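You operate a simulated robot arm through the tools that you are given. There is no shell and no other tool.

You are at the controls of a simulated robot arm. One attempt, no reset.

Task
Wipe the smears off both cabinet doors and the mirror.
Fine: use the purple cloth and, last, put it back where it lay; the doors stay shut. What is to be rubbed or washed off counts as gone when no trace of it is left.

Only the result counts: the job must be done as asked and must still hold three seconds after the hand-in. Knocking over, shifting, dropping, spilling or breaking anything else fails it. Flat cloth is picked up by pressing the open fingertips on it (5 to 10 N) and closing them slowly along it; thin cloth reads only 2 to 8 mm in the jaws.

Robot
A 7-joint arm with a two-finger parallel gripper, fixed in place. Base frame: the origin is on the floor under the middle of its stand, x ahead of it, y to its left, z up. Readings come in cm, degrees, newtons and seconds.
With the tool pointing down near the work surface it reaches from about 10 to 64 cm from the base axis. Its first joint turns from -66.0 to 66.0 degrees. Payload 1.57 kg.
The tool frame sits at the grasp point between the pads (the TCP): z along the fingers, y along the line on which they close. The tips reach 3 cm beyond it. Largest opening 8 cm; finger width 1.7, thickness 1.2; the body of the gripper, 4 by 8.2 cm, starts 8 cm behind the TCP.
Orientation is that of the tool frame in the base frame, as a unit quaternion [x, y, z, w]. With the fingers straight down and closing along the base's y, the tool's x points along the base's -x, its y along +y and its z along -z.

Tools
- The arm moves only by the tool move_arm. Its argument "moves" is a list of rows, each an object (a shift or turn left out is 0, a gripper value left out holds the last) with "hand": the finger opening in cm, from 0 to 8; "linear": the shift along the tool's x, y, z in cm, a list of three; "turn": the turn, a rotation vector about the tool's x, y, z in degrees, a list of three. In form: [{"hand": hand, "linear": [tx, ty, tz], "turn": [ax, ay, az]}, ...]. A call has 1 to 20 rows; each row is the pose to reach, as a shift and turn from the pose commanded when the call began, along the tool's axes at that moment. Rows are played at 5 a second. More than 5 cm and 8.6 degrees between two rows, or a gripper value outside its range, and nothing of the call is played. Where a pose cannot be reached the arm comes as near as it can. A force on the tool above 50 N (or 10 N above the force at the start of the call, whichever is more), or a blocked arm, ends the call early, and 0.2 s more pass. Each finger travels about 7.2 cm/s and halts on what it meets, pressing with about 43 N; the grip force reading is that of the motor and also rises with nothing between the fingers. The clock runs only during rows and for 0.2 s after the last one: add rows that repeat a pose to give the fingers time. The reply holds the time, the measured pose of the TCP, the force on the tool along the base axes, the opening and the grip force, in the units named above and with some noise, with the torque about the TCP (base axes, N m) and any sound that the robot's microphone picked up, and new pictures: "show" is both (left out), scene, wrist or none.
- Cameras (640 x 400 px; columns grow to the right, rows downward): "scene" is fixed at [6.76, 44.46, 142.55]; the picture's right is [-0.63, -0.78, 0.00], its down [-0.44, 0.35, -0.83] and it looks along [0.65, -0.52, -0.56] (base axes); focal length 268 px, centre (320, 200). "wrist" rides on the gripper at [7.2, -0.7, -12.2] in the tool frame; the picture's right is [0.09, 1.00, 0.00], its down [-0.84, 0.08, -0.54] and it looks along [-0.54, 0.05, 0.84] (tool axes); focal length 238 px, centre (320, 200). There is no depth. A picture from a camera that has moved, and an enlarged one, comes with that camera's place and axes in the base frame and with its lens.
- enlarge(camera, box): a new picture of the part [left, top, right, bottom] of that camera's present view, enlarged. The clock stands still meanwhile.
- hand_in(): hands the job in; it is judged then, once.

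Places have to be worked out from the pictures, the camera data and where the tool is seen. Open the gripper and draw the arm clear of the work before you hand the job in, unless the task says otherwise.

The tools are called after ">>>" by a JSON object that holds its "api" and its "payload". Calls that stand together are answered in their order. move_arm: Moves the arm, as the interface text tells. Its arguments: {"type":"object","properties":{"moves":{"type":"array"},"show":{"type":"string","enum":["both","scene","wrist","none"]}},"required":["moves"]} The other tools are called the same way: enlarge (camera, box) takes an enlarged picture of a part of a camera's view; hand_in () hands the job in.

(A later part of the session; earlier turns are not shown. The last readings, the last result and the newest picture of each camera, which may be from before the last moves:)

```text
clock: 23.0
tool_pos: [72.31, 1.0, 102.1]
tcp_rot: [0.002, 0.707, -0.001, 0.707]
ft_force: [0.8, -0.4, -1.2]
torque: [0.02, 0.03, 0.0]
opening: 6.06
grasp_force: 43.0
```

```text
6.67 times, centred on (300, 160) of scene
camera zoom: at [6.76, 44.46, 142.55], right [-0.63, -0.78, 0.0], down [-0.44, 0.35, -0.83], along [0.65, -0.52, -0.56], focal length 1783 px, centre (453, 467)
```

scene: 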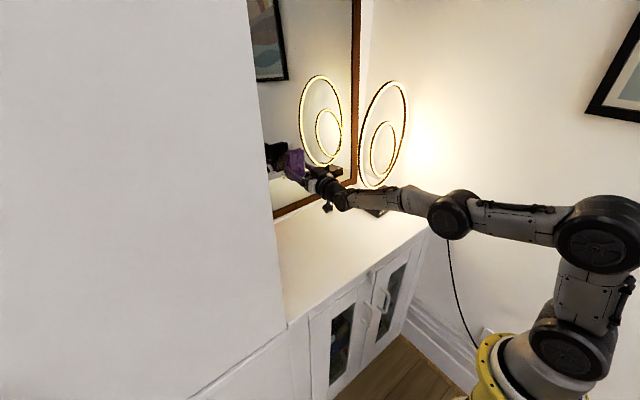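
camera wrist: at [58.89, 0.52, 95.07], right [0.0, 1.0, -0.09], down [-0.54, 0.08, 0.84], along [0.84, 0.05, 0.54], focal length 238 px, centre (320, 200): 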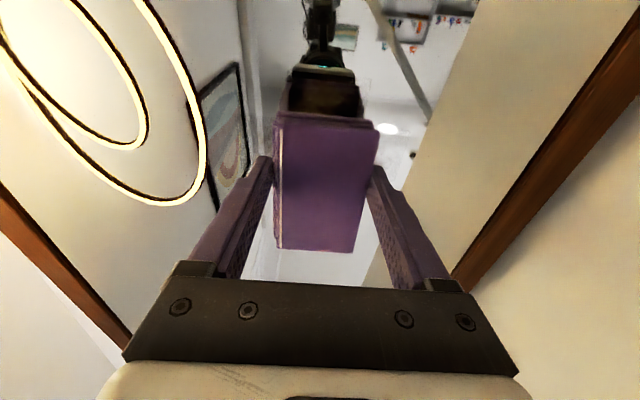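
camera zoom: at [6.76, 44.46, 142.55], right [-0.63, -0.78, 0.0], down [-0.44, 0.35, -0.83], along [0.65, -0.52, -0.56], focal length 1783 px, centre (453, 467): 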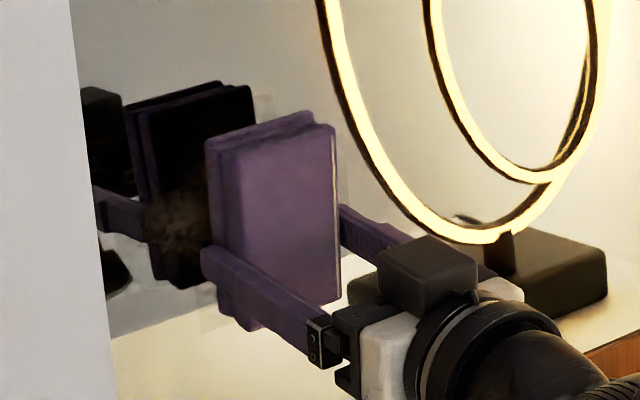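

The gap between the pad and its reflection suggests the mirror is about 2.4 cm ahead (x≈78.3). I'll advance another 1.6 cm.

>>> {"api": "move_arm", "payload": {"moves": [{"linear": [0, 0, 0.5]}, {"linear": [0, 0, 1.0]}, {"linear": [0, 0, 1.6]}], "show": "none"}}

>>> {"api": "enlarge", "payload": {"camera": "scene", "box": [260, 130, 340, 190]}}

```text
clock: 23.8
tool_pos: [73.92, 1.23, 102.34]
tcp_rot: [0.0, 0.707, -0.001, 0.707]
ft_force: [0.0, -0.3, -0.3]
torque: [-0.03, 0.03, 0.0]
opening: 6.06
grasp_force: 43.2
```

```text
6.67 times, centred on (300, 160) of scene
camera zoom: at [6.76, 44.46, 142.55], right [-0.63, -0.78, 0.0], down [-0.44, 0.35, -0.83], along [0.65, -0.52, -0.56], focal length 1783 px, centre (453, 467)
```

zoom: 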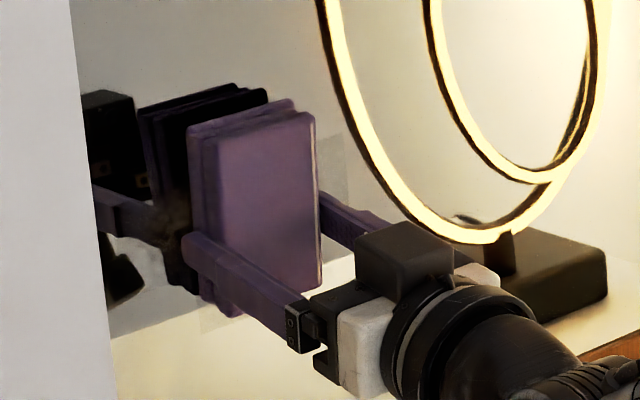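

About 1 cm remains. I'll go 0.7 cm and then take 0.2 cm steps.

>>> {"api": "move_arm", "payload": {"moves": [{"linear": [0, 0, 0.4]}, {"linear": [0, 0, 0.7]}, {"linear": [0, 0, 0.7]}], "show": "none"}}

>>> {"api": "move_arm", "payload": {"moves": [{"linear": [0, 0, 0.2]}, {"linear": [0, 0, 0.2]}], "show": "none"}}

```text
clock: 24.6
tool_pos: [74.54, 1.06, 102.35]
tcp_rot: [0.002, 0.707, -0.001, 0.707]
ft_force: [-16.3, 2.0, 3.0]
torque: [0.04, 0.49, -0.01]
opening: 6.07
grasp_force: 42.9
```

```text
clock: 25.2
tool_pos: [74.71, 1.0, 102.17]
tcp_rot: [0.002, 0.707, -0.002, 0.707]
ft_force: [-19.5, -0.2, 2.4]
torque: [0.05, 0.59, 0.03]
opening: 6.07
grasp_force: 43.0
```

The pad touches the mirror at about x=74.4 on the tool (16–20 N). I'll ease the pressure to around 10 N and sweep sideways across the smear.

>>> {"api": "move_arm", "payload": {"moves": [{"linear": [0, 0, -0.5]}, {"linear": [0, 1.5, -0.5]}, {"linear": [0, 3, -0.5]}, {"linear": [0, 4.5, -0.5]}, {"linear": [0, 6, -0.5]}, {"linear": [0, 4.5, -0.5]}, {"linear": [0, 3, -0.5]}, {"linear": [0, 1.5, -0.5]}, {"linear": [0, 0, -0.5]}], "show": "both"}}

>>> {"api": "enlarge", "payload": {"camera": "scene", "box": [260, 130, 340, 190]}}

```text
clock: 27.2
tool_pos: [74.27, 1.15, 102.16]
tcp_rot: [0.001, 0.707, -0.001, 0.707]
ft_force: [-0.4, 0.3, -0.5]
torque: [0.02, 0.03, 0.01]
opening: 6.08
grasp_force: 42.6
camera wrist: at [62.08, 0.43, 95.09], right [0.0, 1.0, -0.09], down [-0.54, 0.08, 0.84], along [0.84, 0.05, 0.54], focal length 238 px, centre (320, 200)
```

scene: 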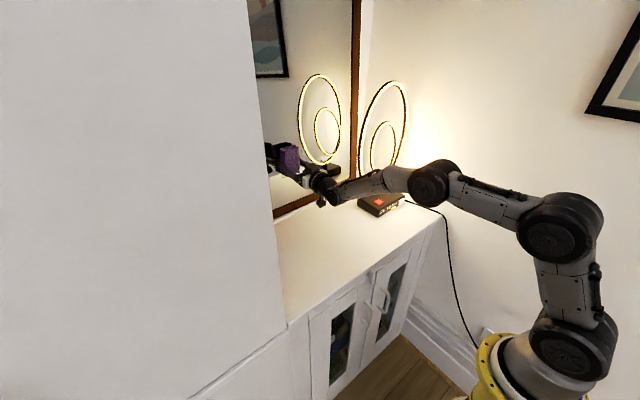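
wrist: 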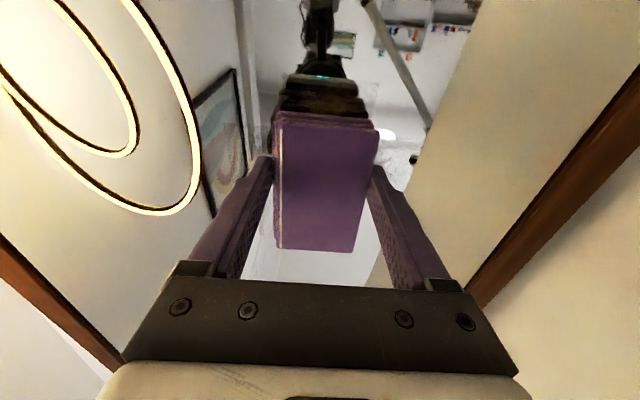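

```text
6.67 times, centred on (300, 160) of scene
camera zoom: at [6.76, 44.46, 142.55], right [-0.63, -0.78, 0.0], down [-0.44, 0.35, -0.83], along [0.65, -0.52, -0.56], focal length 1783 px, centre (453, 467)
```

zoom: 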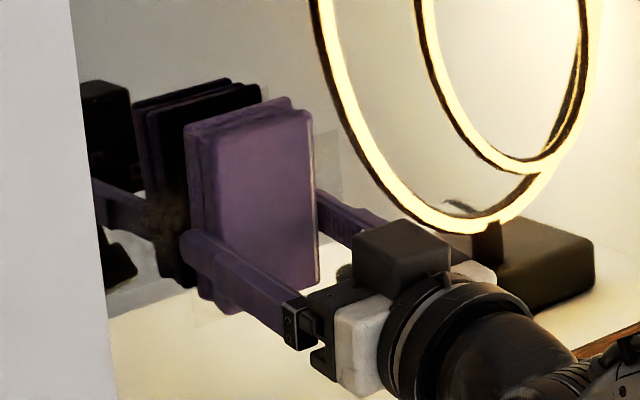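

The force dropped to zero and the reflections look slightly shifted, so I should check whether the mirror itself has moved. I'll compare with the same enlarged views as before.

>>> {"api": "enlarge", "payload": {"camera": "scene", "box": [250, 100, 442, 220]}}

>>> {"api": "enlarge", "payload": {"camera": "scene", "box": [250, 110, 410, 220]}}

```text
3.33 times, centred on (346, 160) of scene
camera zoom: at [6.76, 44.46, 142.55], right [-0.63, -0.78, 0.0], down [-0.44, 0.35, -0.83], along [0.65, -0.52, -0.56], focal length 892 px, centre (233, 333)
```

zoom: 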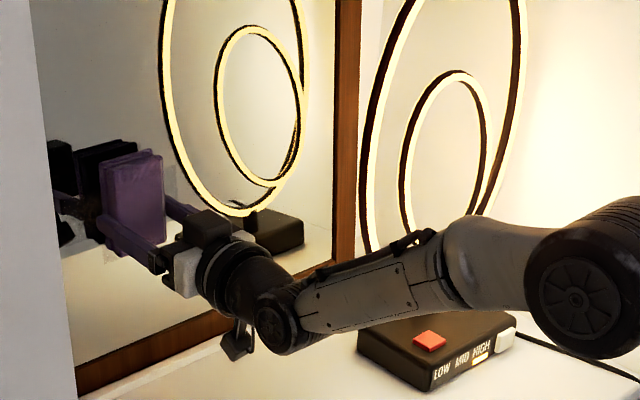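

```text
3.64 times, centred on (330, 165) of scene
camera zoom: at [6.76, 44.46, 142.55], right [-0.63, -0.78, 0.0], down [-0.44, 0.35, -0.83], along [0.65, -0.52, -0.56], focal length 973 px, centre (284, 327)
```

zoom: 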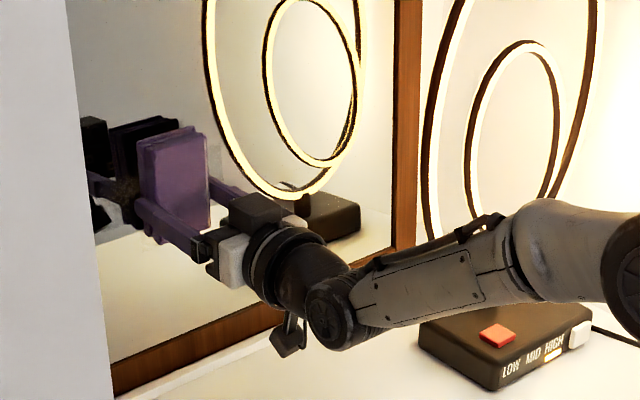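

I'll re-take exactly the first zoomed view of the mirror frame to measure any displacement.

>>> {"api": "enlarge", "payload": {"camera": "scene", "box": [240, 60, 440, 230]}}

>>> {"api": "enlarge", "payload": {"camera": "scene", "box": [250, 130, 346, 210]}}

```text
2.35 times, centred on (340, 145) of scene
camera zoom: at [6.76, 44.46, 142.55], right [-0.63, -0.78, 0.0], down [-0.44, 0.35, -0.83], along [0.65, -0.52, -0.56], focal length 629 px, centre (273, 329)
```

zoom: 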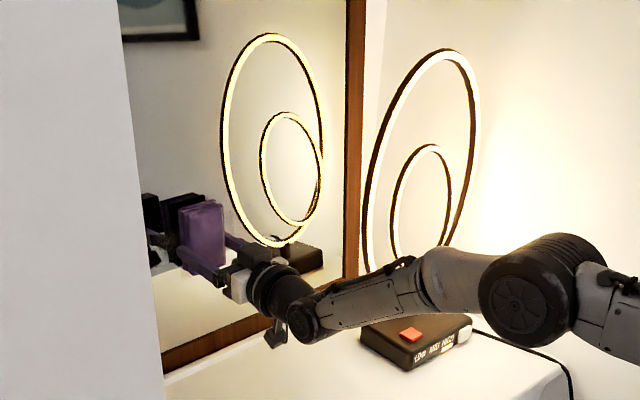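

```text
5.00 times, centred on (298, 170) of scene
camera zoom: at [6.76, 44.46, 142.55], right [-0.63, -0.78, 0.0], down [-0.44, 0.35, -0.83], along [0.65, -0.52, -0.56], focal length 1337 px, centre (430, 350)
```

zoom: 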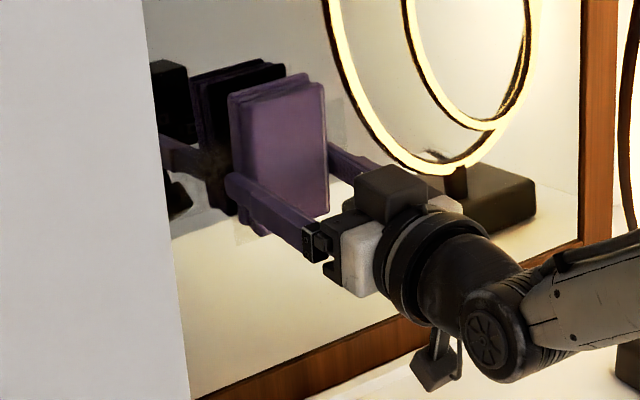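

The frame and reflections have moved back by roughly half a centimetre, so the mirror gives way under about 16–20 N; I must press much more gently. I'll approach in 1 mm steps and find a light contact of a few newtons.

>>> {"api": "move_arm", "payload": {"moves": [{"linear": [0, 0, 0.1]}, {"linear": [0, 0, 0.2]}, {"linear": [0, 0, 0.2]}], "show": "none"}}

>>> {"api": "move_arm", "payload": {"moves": [{"linear": [0, 0, 0.1]}, {"linear": [0, 0, 0.1]}], "show": "none"}}

```text
clock: 28.0
tool_pos: [74.43, 1.07, 102.2]
tcp_rot: [0.0, 0.707, -0.001, 0.707]
ft_force: [-0.4, 1.1, -0.9]
torque: [-0.01, -0.03, -0.01]
opening: 6.07
grasp_force: 42.5
```

```text
clock: 28.6
tool_pos: [74.43, 0.98, 102.1]
tcp_rot: [0.001, 0.707, -0.001, 0.707]
ft_force: [0.7, -0.3, -0.1]
torque: [-0.01, -0.01, 0.0]
opening: 6.09
grasp_force: 43.1
```

Still no contact. I'll continue in 1 mm steps.

>>> {"api": "move_arm", "payload": {"moves": [{"linear": [0, 0, 0.1]}, {"linear": [0, 0, 0.1]}], "show": "none"}}

>>> {"api": "move_arm", "payload": {"moves": [{"linear": [0, 0, 0.1]}, {"linear": [0, 0, 0.1]}], "show": "none"}}

```text
clock: 29.2
tool_pos: [74.7, 0.98, 102.27]
tcp_rot: [0.002, 0.707, -0.001, 0.707]
ft_force: [-0.2, 0.7, -0.4]
torque: [-0.01, 0.06, 0.02]
opening: 6.04
grasp_force: 43.1
```

```text
clock: 29.8
tool_pos: [74.82, 1.08, 102.3]
tcp_rot: [0.0, 0.707, -0.001, 0.707]
ft_force: [-0.5, 0.0, -1.1]
torque: [0.01, 0.03, 0.02]
opening: 6.1
grasp_force: 43.1
```

No force even where it read 19 N before, so the mirror has settled further back. I'll look before continuing.

>>> {"api": "enlarge", "payload": {"camera": "scene", "box": [250, 130, 346, 210]}}

>>> {"api": "enlarge", "payload": {"camera": "wrist", "box": [200, 60, 460, 260]}}

```text
5.00 times, centred on (298, 170) of scene
camera zoom: at [6.76, 44.46, 142.55], right [-0.63, -0.78, 0.0], down [-0.44, 0.35, -0.83], along [0.65, -0.52, -0.56], focal length 1337 px, centre (430, 350)
```

zoom: 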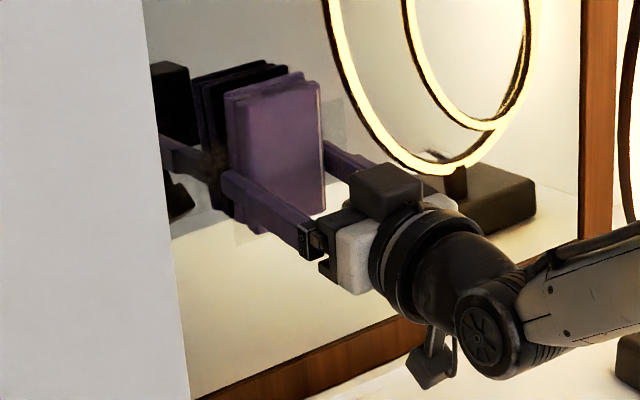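

```text
2.00 times, centred on (330, 160) of wrist
camera zoom: at [62.49, 0.47, 95.09], right [0.0, 1.0, -0.09], down [-0.54, 0.08, 0.84], along [0.84, 0.05, 0.54], focal length 477 px, centre (300, 280)
```

zoom: 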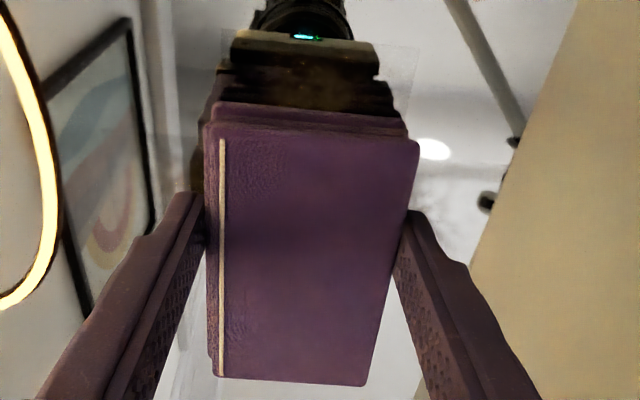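

The mirror is stationary now, displaced back by roughly 0.5–0.7 cm at its lower part, and the pad is just short of it. I'll continue in 1 mm steps aiming for only 3–5 N.

>>> {"api": "move_arm", "payload": {"moves": [{"linear": [0, 0, 0.1]}, {"linear": [0, 0, 0.1]}], "show": "none"}}

>>> {"api": "move_arm", "payload": {"moves": [{"linear": [0, 0, 0.0]}], "show": "none"}}

```text
clock: 30.4
tool_pos: [74.77, 1.19, 102.17]
tcp_rot: [0.001, 0.707, -0.001, 0.707]
ft_force: [-17.6, -0.2, 1.9]
torque: [-0.03, 0.51, -0.05]
opening: 6.07
grasp_force: 43.0
```

```text
clock: 30.8
tool_pos: [74.84, 1.12, 102.23]
tcp_rot: [0.001, 0.707, -0.002, 0.707]
ft_force: [-16.7, 0.6, 1.5]
torque: [0.0, 0.56, -0.05]
opening: 6.08
grasp_force: 43.0
```

The contact is stiff and the force sits near 17 N again. I'll check in the pictures whether the mirror or the pad in the jaws is what gives way.

>>> {"api": "enlarge", "payload": {"camera": "scene", "box": [250, 130, 346, 210]}}

>>> {"api": "enlarge", "payload": {"camera": "wrist", "box": [220, 60, 420, 260]}}

```text
5.00 times, centred on (298, 170) of scene
camera zoom: at [6.7, 44.46, 142.55], right [-0.63, -0.78, 0.0], down [-0.43, 0.35, -0.83], along [0.65, -0.52, -0.56], focal length 1337 px, centre (430, 350)
```

zoom: 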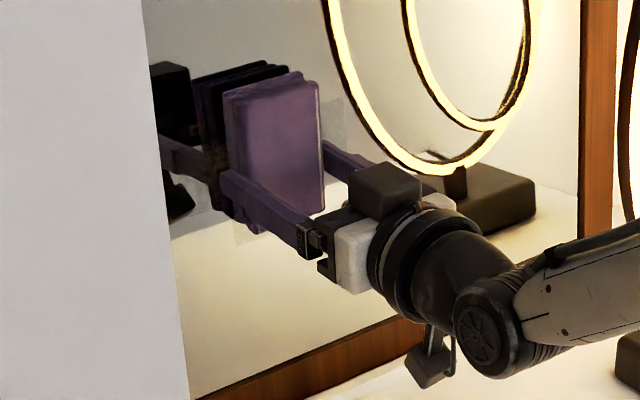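

```text
2.00 times, centred on (320, 160) of wrist
camera zoom: at [62.59, 0.47, 95.1], right [0.0, 1.0, -0.09], down [-0.54, 0.08, 0.84], along [0.84, 0.05, 0.54], focal length 477 px, centre (320, 280)
```

zoom: 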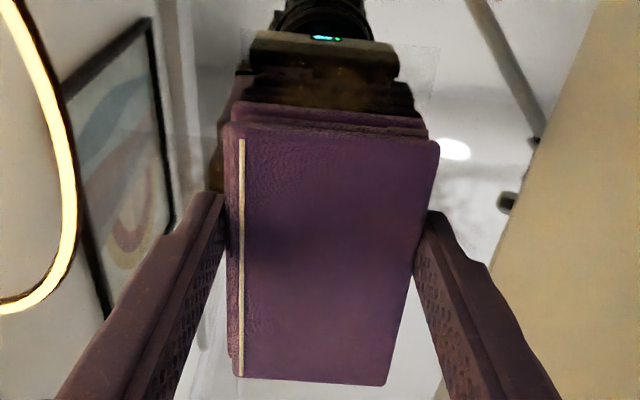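

The reflections are unchanged under this 17 N, but the torque shows the pad touching only at its lower edge: the mirror leans back by roughly 5°. I'll back off, match that lean with the pad, and approach lightly again.

>>> {"api": "move_arm", "payload": {"moves": [{"linear": [0, 0, -0.5]}, {"linear": [0, 0, -1.0], "turn": [0, 2.5, 0]}, {"linear": [0, 0, -1.0], "turn": [0, 5, 0]}, {"linear": [0, 0, -1.0], "turn": [0, 5, 0]}]}}

>>> {"api": "enlarge", "payload": {"camera": "scene", "box": [250, 130, 346, 210]}}

>>> {"api": "enlarge", "payload": {"camera": "scene", "box": [330, 0, 380, 200]}}

```text
clock: 31.8
tool_pos: [73.88, 1.09, 102.25]
tcp_rot: [0.001, 0.737, -0.001, 0.676]
ft_force: [-1.2, 0.2, -1.3]
torque: [-0.03, 0.04, 0.0]
opening: 6.07
grasp_force: 43.1
camera wrist: at [61.13, 0.46, 96.17], right [0.0, 1.0, -0.09], down [-0.47, 0.08, 0.88], along [0.88, 0.05, 0.46], focal length 238 px, centre (320, 200)
```

scene: 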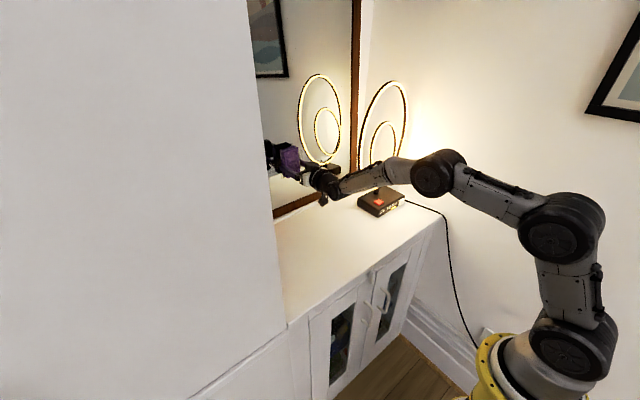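
wrist: 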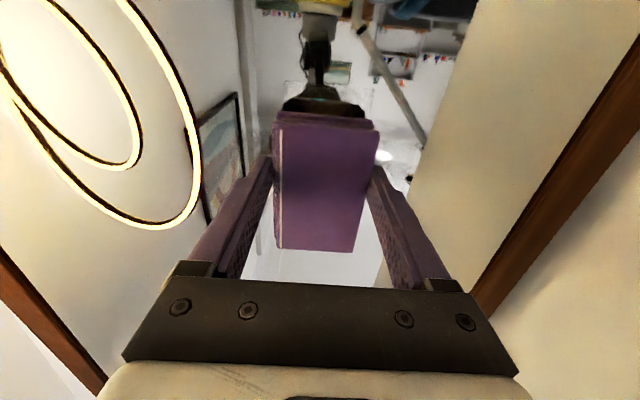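

```text
5.00 times, centred on (298, 170) of scene
camera zoom: at [6.76, 44.46, 142.55], right [-0.63, -0.78, 0.0], down [-0.44, 0.35, -0.83], along [0.65, -0.52, -0.56], focal length 1337 px, centre (430, 350)
```

zoom: 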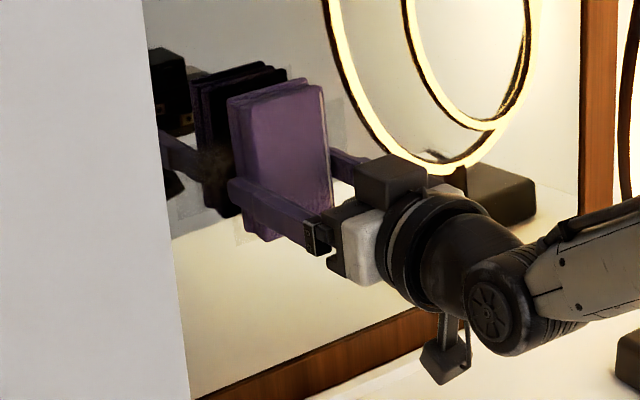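

```text
2.00 times, centred on (355, 100) of scene
camera zoom: at [6.76, 44.46, 142.55], right [-0.63, -0.78, 0.0], down [-0.44, 0.35, -0.83], along [0.65, -0.52, -0.56], focal length 535 px, centre (250, 400)
```

zoom: 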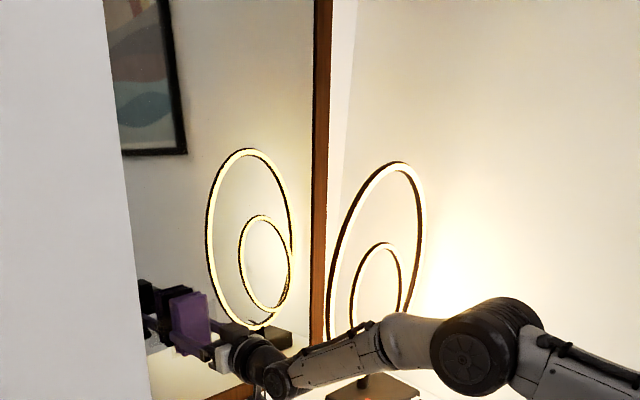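

Now the pad is tilted 85° to match the lean, about 1 cm from the glass. I'll approach 0.8 cm, then finer.

>>> {"api": "move_arm", "payload": {"moves": [{"linear": [0, 0, 0.4]}, {"linear": [0, 0, 0.8]}, {"linear": [0, 0, 0.8]}], "show": "none"}}

>>> {"api": "move_arm", "payload": {"moves": [{"linear": [0, 0, 0.08]}, {"linear": [0, 0, 0.08]}], "show": "none"}}

```text
clock: 32.6
tool_pos: [74.59, 1.01, 102.14]
tcp_rot: [0.001, 0.738, -0.001, 0.675]
ft_force: [-0.6, 0.1, -0.5]
torque: [0.01, 0.03, 0.01]
opening: 6.09
grasp_force: 43.0
```

```text
clock: 33.2
tool_pos: [74.79, 0.98, 102.04]
tcp_rot: [0.001, 0.737, -0.002, 0.676]
ft_force: [0.0, 0.0, -1.0]
torque: [0.02, 0.03, -0.01]
opening: 6.04
grasp_force: 43.3
```

No contact yet. Continuing in sub-millimetre steps.

>>> {"api": "move_arm", "payload": {"moves": [{"linear": [0, 0, 0.08]}, {"linear": [0, 0, 0.08]}], "show": "none"}}

>>> {"api": "move_arm", "payload": {"moves": [{"linear": [0, 0, 0.08]}, {"linear": [0, 0, 0.08]}], "show": "none"}}

>>> {"api": "move_arm", "payload": {"moves": [{"linear": [0, 0, 0.06]}, {"linear": [0, 0, 0.06]}], "show": "none"}}

```text
clock: 33.8
tool_pos: [74.77, 0.94, 102.18]
tcp_rot: [0.001, 0.738, -0.001, 0.675]
ft_force: [-5.6, -0.8, 0.0]
torque: [0.09, -0.37, -0.04]
opening: 6.09
grasp_force: 43.1
```

```text
clock: 34.4
tool_pos: [74.79, 0.93, 102.14]
tcp_rot: [0.002, 0.737, -0.002, 0.675]
ft_force: [-16.0, -2.4, 0.5]
torque: [0.14, -0.88, -0.09]
opening: 6.08
grasp_force: 43.0
```

```text
clock: 35.0
tool_pos: [74.86, 1.04, 102.22]
tcp_rot: [0.001, 0.737, -0.001, 0.676]
ft_force: [-18.9, -2.3, 0.5]
torque: [0.1, -1.04, -0.06]
opening: 6.07
grasp_force: 42.7
```

The contact is now at the pad's upper edge, so the lean is in between, about 3.3°. I'll back off, set the tilt to match, and approach again for a flush, light contact.

>>> {"api": "move_arm", "payload": {"moves": [{"linear": [0, 0, -0.35]}, {"linear": [0, 0, -0.35], "turn": [0, -1.7, 0]}, {"linear": [0, 0, -0.1], "turn": [0, -1.7, 0]}, {"linear": [0, 0, -0.1], "turn": [0, -1.7, 0]}], "show": "none"}}

>>> {"api": "move_arm", "payload": {"moves": [{"linear": [0, 0, 0.05]}, {"linear": [0, 0, 0.05]}], "show": "none"}}

>>> {"api": "move_arm", "payload": {"moves": [{"linear": [0, 0, 0.05]}, {"linear": [0, 0, 0.05]}], "show": "none"}}

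```text
clock: 36.0
tool_pos: [74.83, 1.2, 102.02]
tcp_rot: [0.001, 0.727, -0.001, 0.687]
ft_force: [0.4, -0.3, -0.7]
torque: [-0.01, 0.02, -0.03]
opening: 6.07
grasp_force: 43.1
```

```text
clock: 36.6
tool_pos: [74.94, 1.13, 102.22]
tcp_rot: [0.001, 0.727, -0.002, 0.687]
ft_force: [0.2, 0.0, -0.4]
torque: [-0.03, 0.01, -0.02]
opening: 6.06
grasp_force: 43.3
```

```text
clock: 37.2
tool_pos: [74.98, 1.2, 102.2]
tcp_rot: [0.001, 0.727, -0.002, 0.687]
ft_force: [-3.6, 0.3, -0.4]
torque: [0.02, 0.14, 0.01]
opening: 6.09
grasp_force: 43.5
```

A gentle flush contact now (3.6 N, almost no torque). I'll add a hair of pressure and sweep sideways to +y in small steps.

>>> {"api": "move_arm", "payload": {"moves": [{"linear": [0, 0, 0.04]}, {"linear": [0, 1, 0.04]}, {"linear": [0, 2, 0.04]}, {"linear": [0, 3, 0.04]}], "show": "none"}}

>>> {"api": "move_arm", "payload": {"moves": [{"linear": [0, 1, 0]}, {"linear": [0, 2, 0]}, {"linear": [0, 3, 0]}], "show": "none"}}

>>> {"api": "enlarge", "payload": {"camera": "scene", "box": [250, 130, 346, 210]}}

```text
clock: 38.2
tool_pos: [75.1, 4.05, 102.15]
tcp_rot: [0.002, 0.727, -0.002, 0.687]
ft_force: [-6.2, -2.7, 0.5]
torque: [-0.08, 0.27, -0.06]
opening: 6.11
grasp_force: 43.1
```

```text
clock: 39.0
tool_pos: [75.05, 7.01, 102.3]
tcp_rot: [0.001, 0.727, -0.001, 0.686]
ft_force: [-11.4, -5.2, 0.9]
torque: [-0.16, 0.37, -0.15]
opening: 6.09
grasp_force: 42.7
```

```text
5.00 times, centred on (298, 170) of scene
camera zoom: at [6.72, 44.44, 142.56], right [-0.63, -0.78, 0.0], down [-0.43, 0.35, -0.83], along [0.65, -0.52, -0.56], focal length 1337 px, centre (430, 350)
```

zoom: 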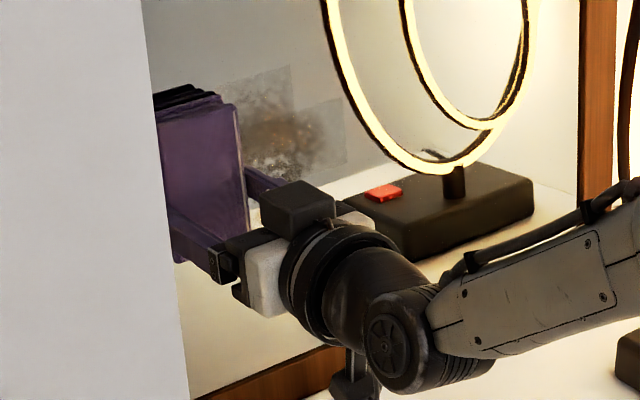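

The smear is fading where the pad passed, and the mirror hasn't moved further. The force rises slightly towards +y (mirror yawed a little), so I'll compensate while sweeping back towards -y.

>>> {"api": "move_arm", "payload": {"moves": [{"linear": [0, -1, -0.01]}, {"linear": [0, -2, 0]}, {"linear": [0, -3, 0.01]}, {"linear": [0, -4, 0.02]}, {"linear": [0, -5, 0.03]}, {"linear": [0, -6, 0.04]}], "show": "none"}}

>>> {"api": "move_arm", "payload": {"moves": [{"linear": [0, -1, 0.01]}, {"linear": [0, -2, 0.02]}, {"linear": [0, -3, 0.03]}, {"linear": [0, -4, 0.04]}, {"linear": [0, -5, 0.05]}], "show": "none"}}

>>> {"api": "enlarge", "payload": {"camera": "scene", "box": [250, 130, 346, 210]}}

```text
clock: 40.4
tool_pos: [75.11, 1.23, 102.03]
tcp_rot: [0.0, 0.728, -0.001, 0.686]
ft_force: [-16.2, 6.8, 0.2]
torque: [0.22, 0.5, 0.12]
opening: 6.09
grasp_force: 42.8
```

```text
clock: 41.6
tool_pos: [75.09, -3.98, 102.22]
tcp_rot: [0.0, 0.727, -0.001, 0.687]
ft_force: [-15.0, 6.9, 1.4]
torque: [0.09, 0.2, 0.11]
opening: 6.07
grasp_force: 43.2
```

```text
5.00 times, centred on (298, 170) of scene
camera zoom: at [6.71, 44.48, 142.55], right [-0.63, -0.78, 0.0], down [-0.43, 0.35, -0.83], along [0.65, -0.52, -0.56], focal length 1337 px, centre (430, 350)
```

zoom: 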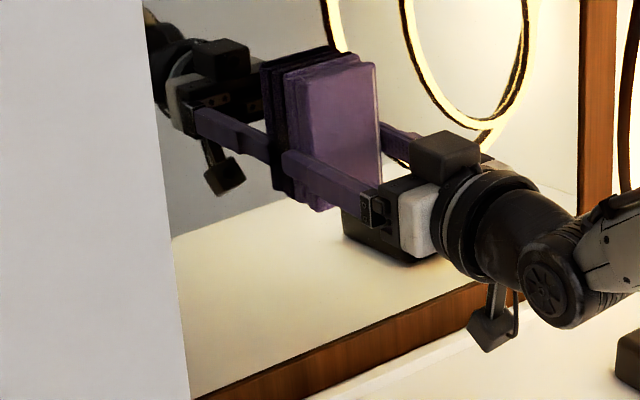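

The left and central parts are already clean. I'll ease the pressure a little, shift up 2.5 cm along the glass, and sweep back to cover the upper part.

>>> {"api": "move_arm", "payload": {"moves": [{"linear": [0, 0, -0.06]}, {"linear": [-1.2, 0, -0.06]}, {"linear": [-2.5, 0, -0.06]}, {"linear": [-2.5, 1, -0.07]}, {"linear": [-2.5, 2, -0.08]}, {"linear": [-2.5, 3, -0.09]}], "show": "none"}}

>>> {"api": "move_arm", "payload": {"moves": [{"linear": [0, 1, 0]}, {"linear": [0, 2, 0]}, {"linear": [0, 3, 0]}, {"linear": [0, 4, 0]}], "show": "none"}}

>>> {"api": "enlarge", "payload": {"camera": "scene", "box": [250, 130, 346, 210]}}

```text
clock: 43.0
tool_pos: [75.08, -0.87, 104.65]
tcp_rot: [0.001, 0.727, -0.001, 0.686]
ft_force: [-0.1, 0.2, -0.8]
torque: [0.0, 0.0, 0.0]
opening: 6.07
grasp_force: 43.1
```

```text
clock: 44.0
tool_pos: [75.15, 3.15, 104.48]
tcp_rot: [0.002, 0.727, -0.002, 0.687]
ft_force: [-0.8, 0.0, -0.5]
torque: [0.0, 0.02, -0.01]
opening: 6.03
grasp_force: 42.8
```

```text
5.00 times, centred on (298, 170) of scene
camera zoom: at [6.76, 44.46, 142.55], right [-0.63, -0.78, 0.0], down [-0.44, 0.35, -0.83], along [0.65, -0.52, -0.56], focal length 1337 px, centre (430, 350)
```

zoom: 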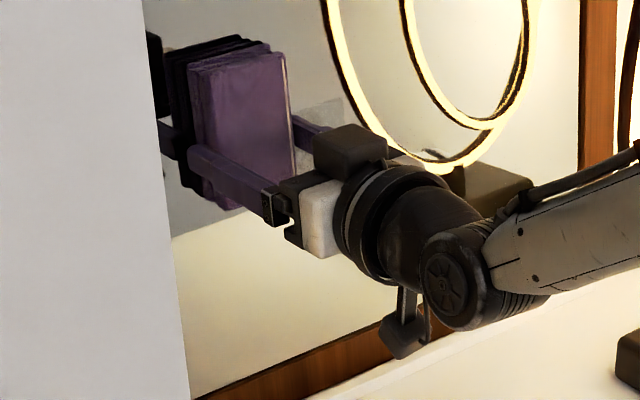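

Contact is lost and a faint patch remains on the right side. I'll press lightly again in tiny steps.

>>> {"api": "move_arm", "payload": {"moves": [{"linear": [0, 0, 0.04]}, {"linear": [0, 0, 0.04]}], "show": "none"}}

>>> {"api": "move_arm", "payload": {"moves": [{"linear": [0, 0, 0.04]}, {"linear": [0, 0, 0.04]}], "show": "none"}}

```text
clock: 44.6
tool_pos: [75.18, 3.1, 104.66]
tcp_rot: [0.0, 0.727, -0.001, 0.687]
ft_force: [-2.1, -0.4, -1.3]
torque: [0.01, 0.01, 0.02]
opening: 6.09
grasp_force: 42.8
```

```text
clock: 45.2
tool_pos: [75.16, 3.02, 104.63]
tcp_rot: [0.0, 0.727, -0.001, 0.686]
ft_force: [-8.9, 2.1, -0.3]
torque: [0.02, -0.05, 0.03]
opening: 6.09
grasp_force: 43.5
```

Flush contact at 9 N. Now sweeping across the upper band, to +y and then back to -y.

>>> {"api": "move_arm", "payload": {"moves": [{"linear": [0, 1, 0]}, {"linear": [0, 2, 0]}, {"linear": [0, 3, -0.01]}, {"linear": [0, 4, -0.01]}, {"linear": [0, 3, -0.01]}, {"linear": [0, 2, -0.01]}, {"linear": [0, 1, -0.01]}, {"linear": [0, 0, 0]}], "show": "none"}}

>>> {"api": "move_arm", "payload": {"moves": [{"linear": [0, -1, 0]}, {"linear": [0, -2, 0]}, {"linear": [0, -3, 0]}, {"linear": [0, -4, 0]}], "show": "none"}}

>>> {"api": "move_arm", "payload": {"moves": [{"linear": [0, -1, 0.01]}, {"linear": [0, -2, 0.02]}, {"linear": [0, -3, 0.03]}, {"linear": [0, -3.8, 0.03]}], "show": "none"}}

>>> {"api": "enlarge", "payload": {"camera": "scene", "box": [250, 130, 346, 210]}}

```text
clock: 47.0
tool_pos: [75.26, 3.17, 104.62]
tcp_rot: [0.0, 0.727, -0.001, 0.687]
ft_force: [-7.5, 4.6, 0.3]
torque: [-0.02, -0.07, 0.07]
opening: 6.09
grasp_force: 43.3
```

```text
clock: 48.0
tool_pos: [75.29, -0.93, 104.68]
tcp_rot: [0.0, 0.728, -0.001, 0.686]
ft_force: [-9.4, 4.3, 1.5]
torque: [0.02, -0.02, 0.0]
opening: 6.09
grasp_force: 43.2
```

```text
clock: 49.0
tool_pos: [75.21, -4.63, 104.55]
tcp_rot: [0.001, 0.727, -0.001, 0.686]
ft_force: [-9.2, 4.4, 0.5]
torque: [-0.01, 0.07, 0.12]
opening: 6.08
grasp_force: 43.2
```

```text
5.00 times, centred on (298, 170) of scene
camera zoom: at [6.73, 44.47, 142.55], right [-0.63, -0.78, 0.0], down [-0.43, 0.35, -0.83], along [0.65, -0.52, -0.56], focal length 1337 px, centre (430, 350)
```

zoom: 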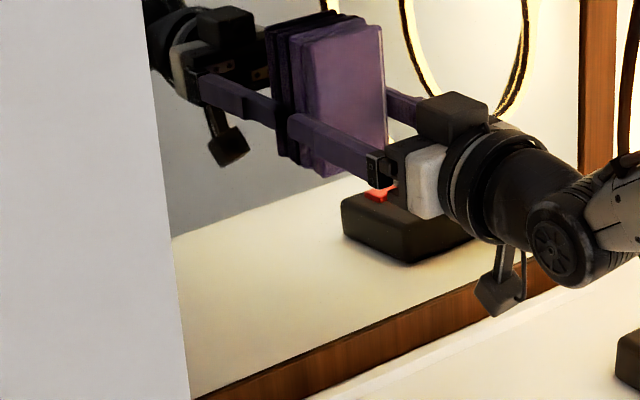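

Steady 9 N and the visible glass is clean. Now I'll slide down along the glass for the lower band and sweep it too.

>>> {"api": "move_arm", "payload": {"moves": [{"linear": [1, 0, 0]}, {"linear": [2, 0, 0]}, {"linear": [3, 0, -0.01]}, {"linear": [4, 0, -0.02]}, {"linear": [5, 0, -0.03]}], "show": "none"}}

>>> {"api": "move_arm", "payload": {"moves": [{"linear": [0, 1, 0]}, {"linear": [0, 2, 0]}, {"linear": [0, 3, 0]}], "show": "none"}}

```text
clock: 50.2
tool_pos: [74.98, -4.75, 99.86]
tcp_rot: [0.001, 0.727, -0.001, 0.687]
ft_force: [-22.5, -1.4, 11.2]
torque: [0.01, -0.22, 0.09]
opening: 6.09
grasp_force: 43.4
```

```text
clock: 51.0
tool_pos: [74.92, -1.69, 99.47]
tcp_rot: [0.0, 0.728, -0.001, 0.685]
ft_force: [-7.3, -4.0, -1.9]
torque: [0.21, -0.34, -0.16]
opening: 6.07
grasp_force: 43.3
```

The force briefly reached 22 N on the way down, so I'll check the mirror before continuing.

>>> {"api": "enlarge", "payload": {"camera": "scene", "box": [250, 130, 346, 210]}}

>>> {"api": "enlarge", "payload": {"camera": "scene", "box": [240, 60, 440, 230]}}

```text
5.00 times, centred on (298, 170) of scene
camera zoom: at [6.74, 44.45, 142.56], right [-0.63, -0.78, 0.0], down [-0.43, 0.35, -0.83], along [0.65, -0.52, -0.56], focal length 1337 px, centre (430, 350)
```

zoom: 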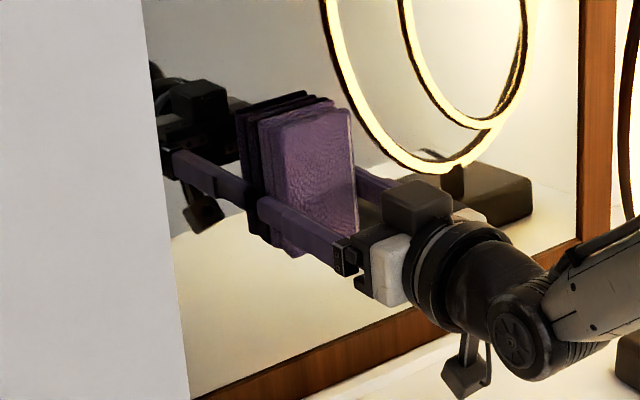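

```text
2.35 times, centred on (340, 145) of scene
camera zoom: at [6.74, 44.45, 142.56], right [-0.63, -0.78, 0.0], down [-0.43, 0.35, -0.83], along [0.65, -0.52, -0.56], focal length 629 px, centre (273, 329)
```

zoom: 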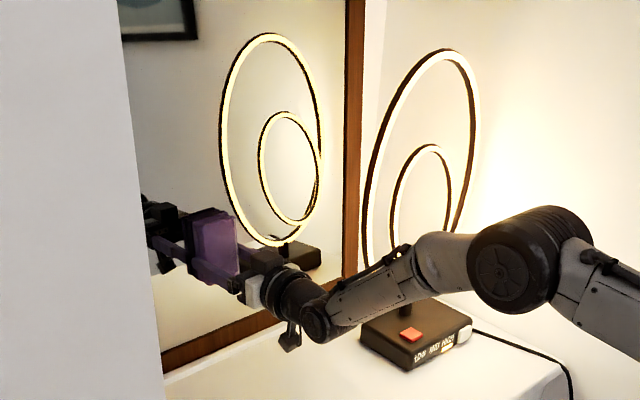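

The mirror moved at most a millimetre more. I'll trim the tilt slightly (the upper edge is carrying the load) and continue sweeping the lower band.

>>> {"api": "move_arm", "payload": {"moves": [{"linear": [0, 0, 0], "turn": [0, -0.6, 0]}, {"linear": [0, 1, 0], "turn": [0, -0.6, 0]}, {"linear": [0, 2, 0], "turn": [0, -0.6, 0]}, {"linear": [0, 3, 0], "turn": [0, -0.6, 0]}], "show": "none"}}

>>> {"api": "move_arm", "payload": {"moves": [{"linear": [0, 1, 0]}, {"linear": [0, 2, 0]}, {"linear": [0, 3, 0]}, {"linear": [0, 4, 0]}], "show": "none"}}

>>> {"api": "enlarge", "payload": {"camera": "scene", "box": [250, 130, 346, 210]}}

```text
clock: 52.0
tool_pos: [74.92, 1.24, 99.74]
tcp_rot: [0.001, 0.723, -0.001, 0.691]
ft_force: [-10.3, -4.7, 0.0]
torque: [-0.15, 0.38, -0.1]
opening: 6.09
grasp_force: 42.8
```

```text
clock: 53.0
tool_pos: [74.87, 5.44, 99.79]
tcp_rot: [0.0, 0.723, -0.001, 0.691]
ft_force: [0.1, 0.3, 0.3]
torque: [0.01, -0.04, 0.03]
opening: 6.08
grasp_force: 42.9
```

```text
5.00 times, centred on (298, 170) of scene
camera zoom: at [6.76, 44.46, 142.55], right [-0.63, -0.78, 0.0], down [-0.44, 0.35, -0.83], along [0.65, -0.52, -0.56], focal length 1337 px, centre (430, 350)
```

zoom: 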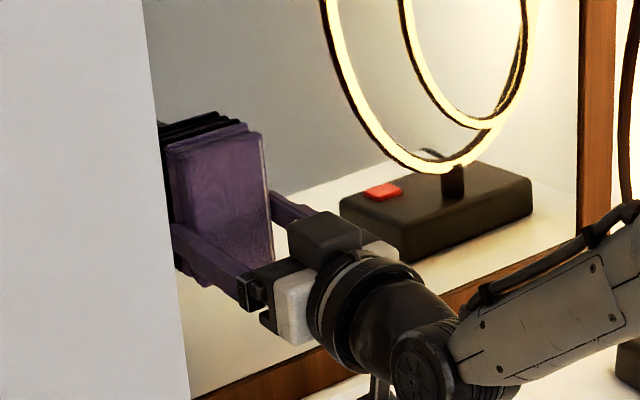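

The glass visible right of the pad is clean. I'll press lightly for one more pass at the lower left, then retreat to inspect.

>>> {"api": "move_arm", "payload": {"moves": [{"linear": [0, 0, 0.05]}, {"linear": [0, 0, 0.05]}], "show": "none"}}

>>> {"api": "move_arm", "payload": {"moves": [{"linear": [0, 0, 0.04]}, {"linear": [0, 0, 0.04]}], "show": "none"}}

```text
clock: 53.6
tool_pos: [74.92, 5.39, 99.77]
tcp_rot: [0.0, 0.723, -0.001, 0.691]
ft_force: [-11.9, 3.3, 4.0]
torque: [0.13, 0.3, 0.04]
opening: 6.08
grasp_force: 42.8
```

```text
clock: 54.2
tool_pos: [74.96, 5.3, 99.7]
tcp_rot: [0.001, 0.722, -0.001, 0.692]
ft_force: [-22.6, 4.8, 6.5]
torque: [0.23, 0.61, 0.16]
opening: 6.09
grasp_force: 42.7
```

That's a bit much pressure; I'll back off to roughly 9 N and make the short sweep at the lower left.

>>> {"api": "move_arm", "payload": {"moves": [{"linear": [0, 0, -0.06]}, {"linear": [0, 0.8, -0.06]}, {"linear": [0, 1.6, -0.06]}, {"linear": [0, 0.8, -0.06]}, {"linear": [0, 0, -0.06]}, {"linear": [0, -1, -0.06]}, {"linear": [0, -2, -0.06]}], "show": "none"}}

>>> {"api": "move_arm", "payload": {"moves": [{"linear": [0, -1, 0]}, {"linear": [0, -2, 0]}, {"linear": [0, -3, 0]}, {"linear": [0, -4, 0]}], "show": "none"}}

>>> {"api": "enlarge", "payload": {"camera": "scene", "box": [250, 130, 346, 210]}}

```text
clock: 55.8
tool_pos: [75.13, 3.21, 99.64]
tcp_rot: [0.0, 0.723, -0.001, 0.691]
ft_force: [-2.5, 1.7, -0.5]
torque: [0.0, 0.1, 0.09]
opening: 6.08
grasp_force: 42.9
```

```text
clock: 56.8
tool_pos: [74.95, -0.65, 99.69]
tcp_rot: [0.001, 0.723, -0.001, 0.691]
ft_force: [-6.3, 1.5, -0.1]
torque: [0.04, 0.07, 0.05]
opening: 6.1
grasp_force: 43.0
```

```text
5.00 times, centred on (298, 170) of scene
camera zoom: at [6.74, 44.47, 142.55], right [-0.63, -0.78, 0.0], down [-0.43, 0.35, -0.83], along [0.65, -0.52, -0.56], focal length 1337 px, centre (430, 350)
```

zoom: 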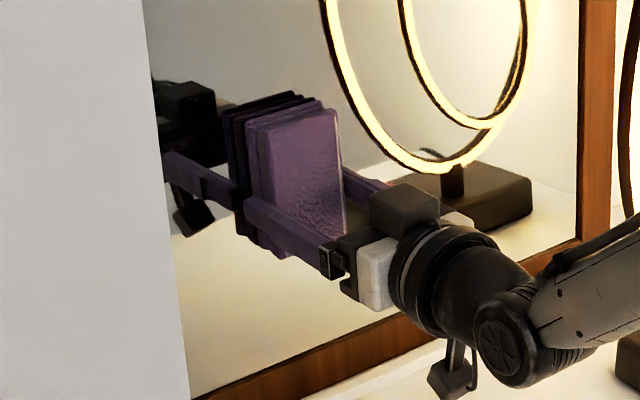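

Contact was even at 6 N. Now I'll draw back from the mirror to inspect the whole area.

>>> {"api": "move_arm", "payload": {"moves": [{"linear": [0, 0, -1]}, {"linear": [0, 0, -3]}, {"linear": [0, -1, -5.5]}, {"linear": [0, -2, -5.5]}]}}

>>> {"api": "enlarge", "payload": {"camera": "scene", "box": [250, 130, 346, 210]}}

>>> {"api": "enlarge", "payload": {"camera": "wrist", "box": [230, 0, 480, 160]}}

```text
clock: 57.8
tool_pos: [69.47, -2.64, 99.87]
tcp_rot: [0.001, 0.723, -0.001, 0.69]
ft_force: [0.0, -0.8, -0.3]
torque: [0.01, 0.01, 0.01]
opening: 6.08
grasp_force: 43.1
camera wrist: at [56.98, -3.28, 93.4], right [0.0, 1.0, -0.09], down [-0.5, 0.08, 0.86], along [0.86, 0.05, 0.5], focal length 238 px, centre (320, 200)
```

scene: 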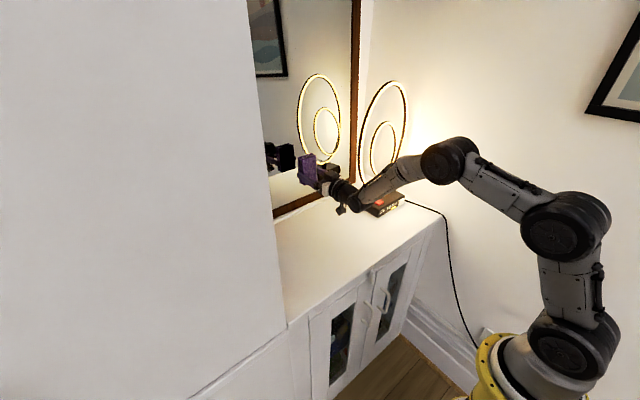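
wrist: 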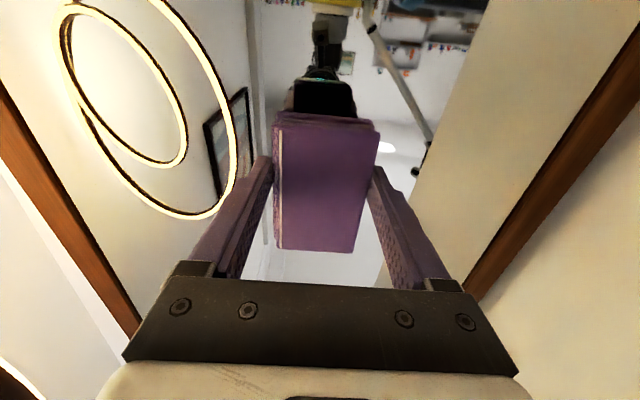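

```text
5.00 times, centred on (298, 170) of scene
camera zoom: at [6.76, 44.46, 142.55], right [-0.63, -0.78, 0.0], down [-0.44, 0.35, -0.83], along [0.65, -0.52, -0.56], focal length 1337 px, centre (430, 350)
```

zoom: 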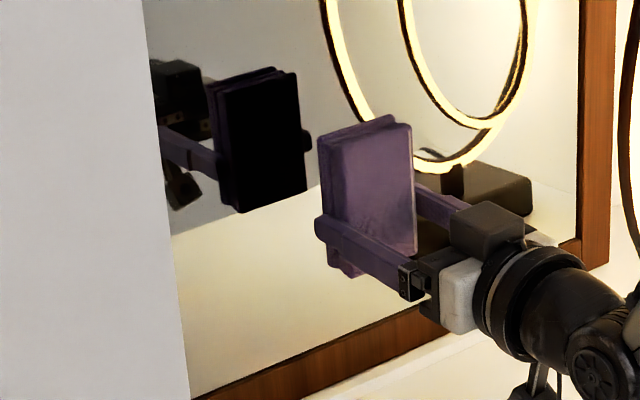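

```text
2.50 times, centred on (355, 80) of wrist
camera zoom: at [56.98, -3.28, 93.4], right [0.0, 1.0, -0.09], down [-0.5, 0.08, 0.86], along [0.86, 0.05, 0.5], focal length 596 px, centre (232, 500)
```

zoom: 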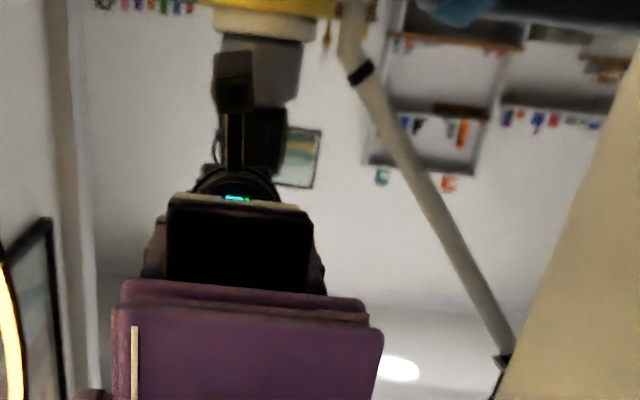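

The mirror looks clean with no specks left even against the pad's dark reflection. Next the doors: I'll withdraw from the mirror, raising the hand and reducing the tilt on the way.

>>> {"api": "move_arm", "payload": {"moves": [{"linear": [-1.5, 0.5, -3], "turn": [0, 7, 0]}, {"linear": [-3, 1, -6], "turn": [0, 14, 0]}, {"linear": [-4.5, 1.5, -9], "turn": [0, 21, 0]}, {"linear": [-6, 2, -12], "turn": [0, 28, 0]}, {"linear": [-7, 2.5, -15], "turn": [0, 35, 0]}, {"linear": [-8, 2.6, -18], "turn": [0, 42, 0]}, {"linear": [-8, 2.6, -21], "turn": [0, 49, 0]}, {"linear": [-8, 2.6, -24], "turn": [0, 56, 0]}, {"linear": [-8, 2.6, -24], "turn": [0, 57, 0]}]}}

>>> {"api": "enlarge", "payload": {"camera": "scene", "box": [250, 100, 370, 220]}}

```text
clock: 59.8
tool_pos: [45.73, -0.1, 108.85]
tcp_rot: [0.002, 0.965, -0.001, 0.261]
ft_force: [0.2, 0.4, -0.6]
torque: [0.0, 0.02, 0.02]
opening: 6.07
grasp_force: 42.3
camera wrist: at [33.49, -0.65, 115.91], right [-0.08, 1.0, -0.05], down [0.45, 0.08, 0.89], along [0.89, 0.05, -0.45], focal length 238 px, centre (320, 200)
```

scene: 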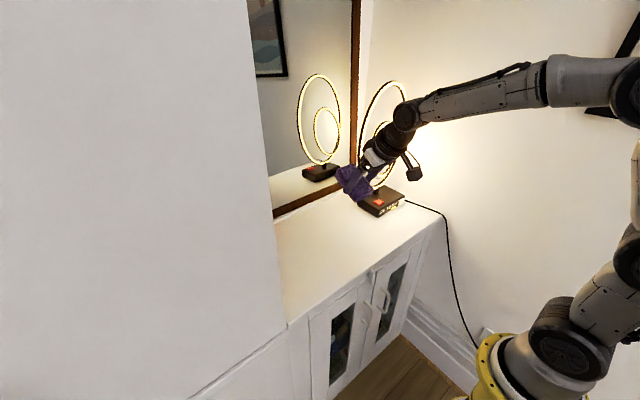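
wrist: 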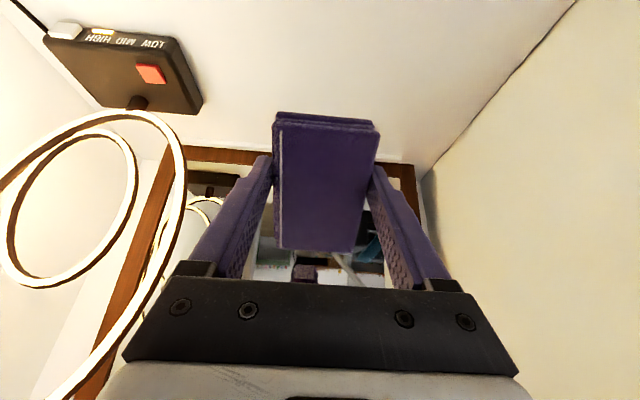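

```text
3.33 times, centred on (310, 160) of scene
camera zoom: at [6.76, 44.46, 142.55], right [-0.63, -0.78, 0.0], down [-0.44, 0.35, -0.83], along [0.65, -0.52, -0.56], focal length 892 px, centre (353, 333)
```

zoom: 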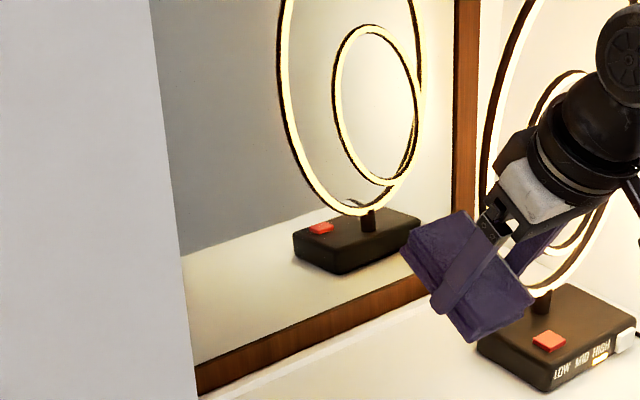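

The mirror shows no smear. I'll zoom in once more for faint traces, and look at the doors' view again.

>>> {"api": "enlarge", "payload": {"camera": "scene", "box": [256, 138, 320, 190]}}

>>> {"api": "enlarge", "payload": {"camera": "scene", "box": [320, 270, 410, 400]}}

```text
7.69 times, centred on (288, 164) of scene
camera zoom: at [6.76, 44.46, 142.55], right [-0.63, -0.78, 0.0], down [-0.44, 0.35, -0.83], along [0.65, -0.52, -0.56], focal length 2057 px, centre (566, 477)
```

zoom: 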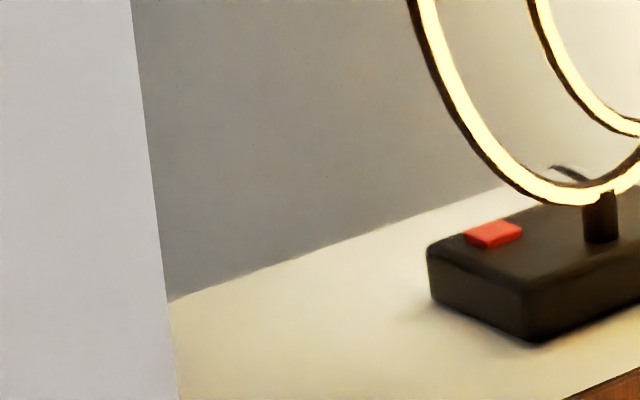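

```text
3.08 times, centred on (365, 335) of scene
camera zoom: at [6.76, 44.46, 142.55], right [-0.63, -0.78, 0.0], down [-0.44, 0.35, -0.83], along [0.65, -0.52, -0.56], focal length 823 px, centre (182, -215)
```

zoom: 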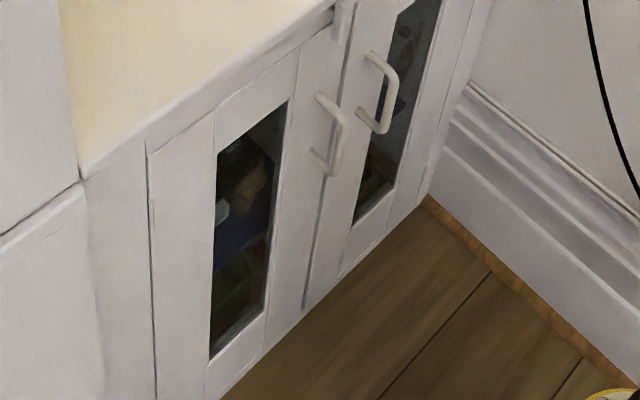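

The mirror is clean to the last trace. Now I'll bring the hand back over the near edge of the cabinet, clear of it, to descend in front of the doors.

>>> {"api": "move_arm", "payload": {"moves": [{"linear": [3.5, 0, -1.35]}, {"linear": [7, 0, -2.7]}, {"linear": [10.6, 0, -4.05]}, {"linear": [14.2, -0.5, -5.4]}, {"linear": [17.7, -1, -6.75]}, {"linear": [17.7, -1, -6.75]}]}}

```text
clock: 61.2
tool_pos: [27.36, -0.93, 106.04]
tcp_rot: [0.002, 0.965, -0.001, 0.261]
ft_force: [0.6, 0.3, -0.9]
torque: [-0.02, 0.0, 0.02]
opening: 6.06
grasp_force: 43.0
camera wrist: at [14.95, -1.55, 112.94], right [-0.08, 1.0, -0.05], down [0.45, 0.08, 0.89], along [0.89, 0.05, -0.45], focal length 238 px, centre (320, 200)
```

scene: 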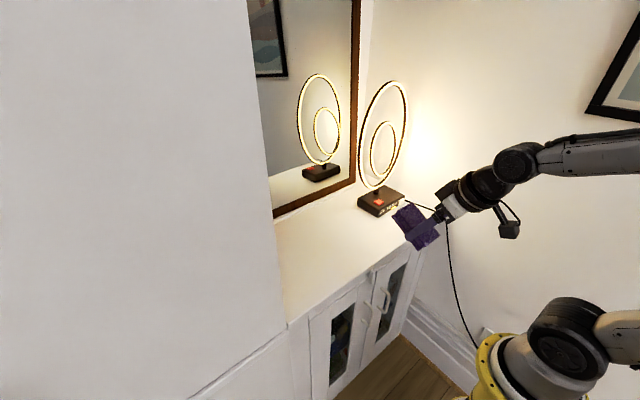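
wrist: 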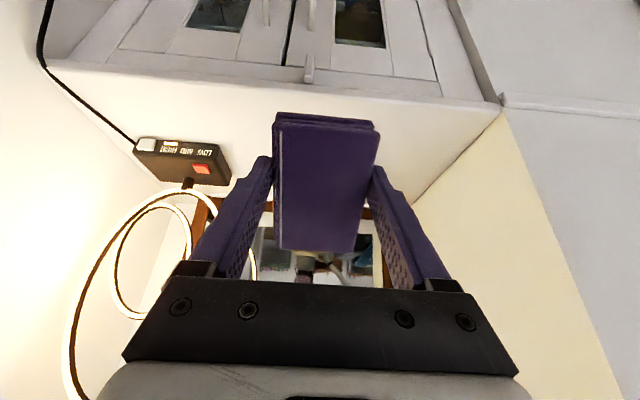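

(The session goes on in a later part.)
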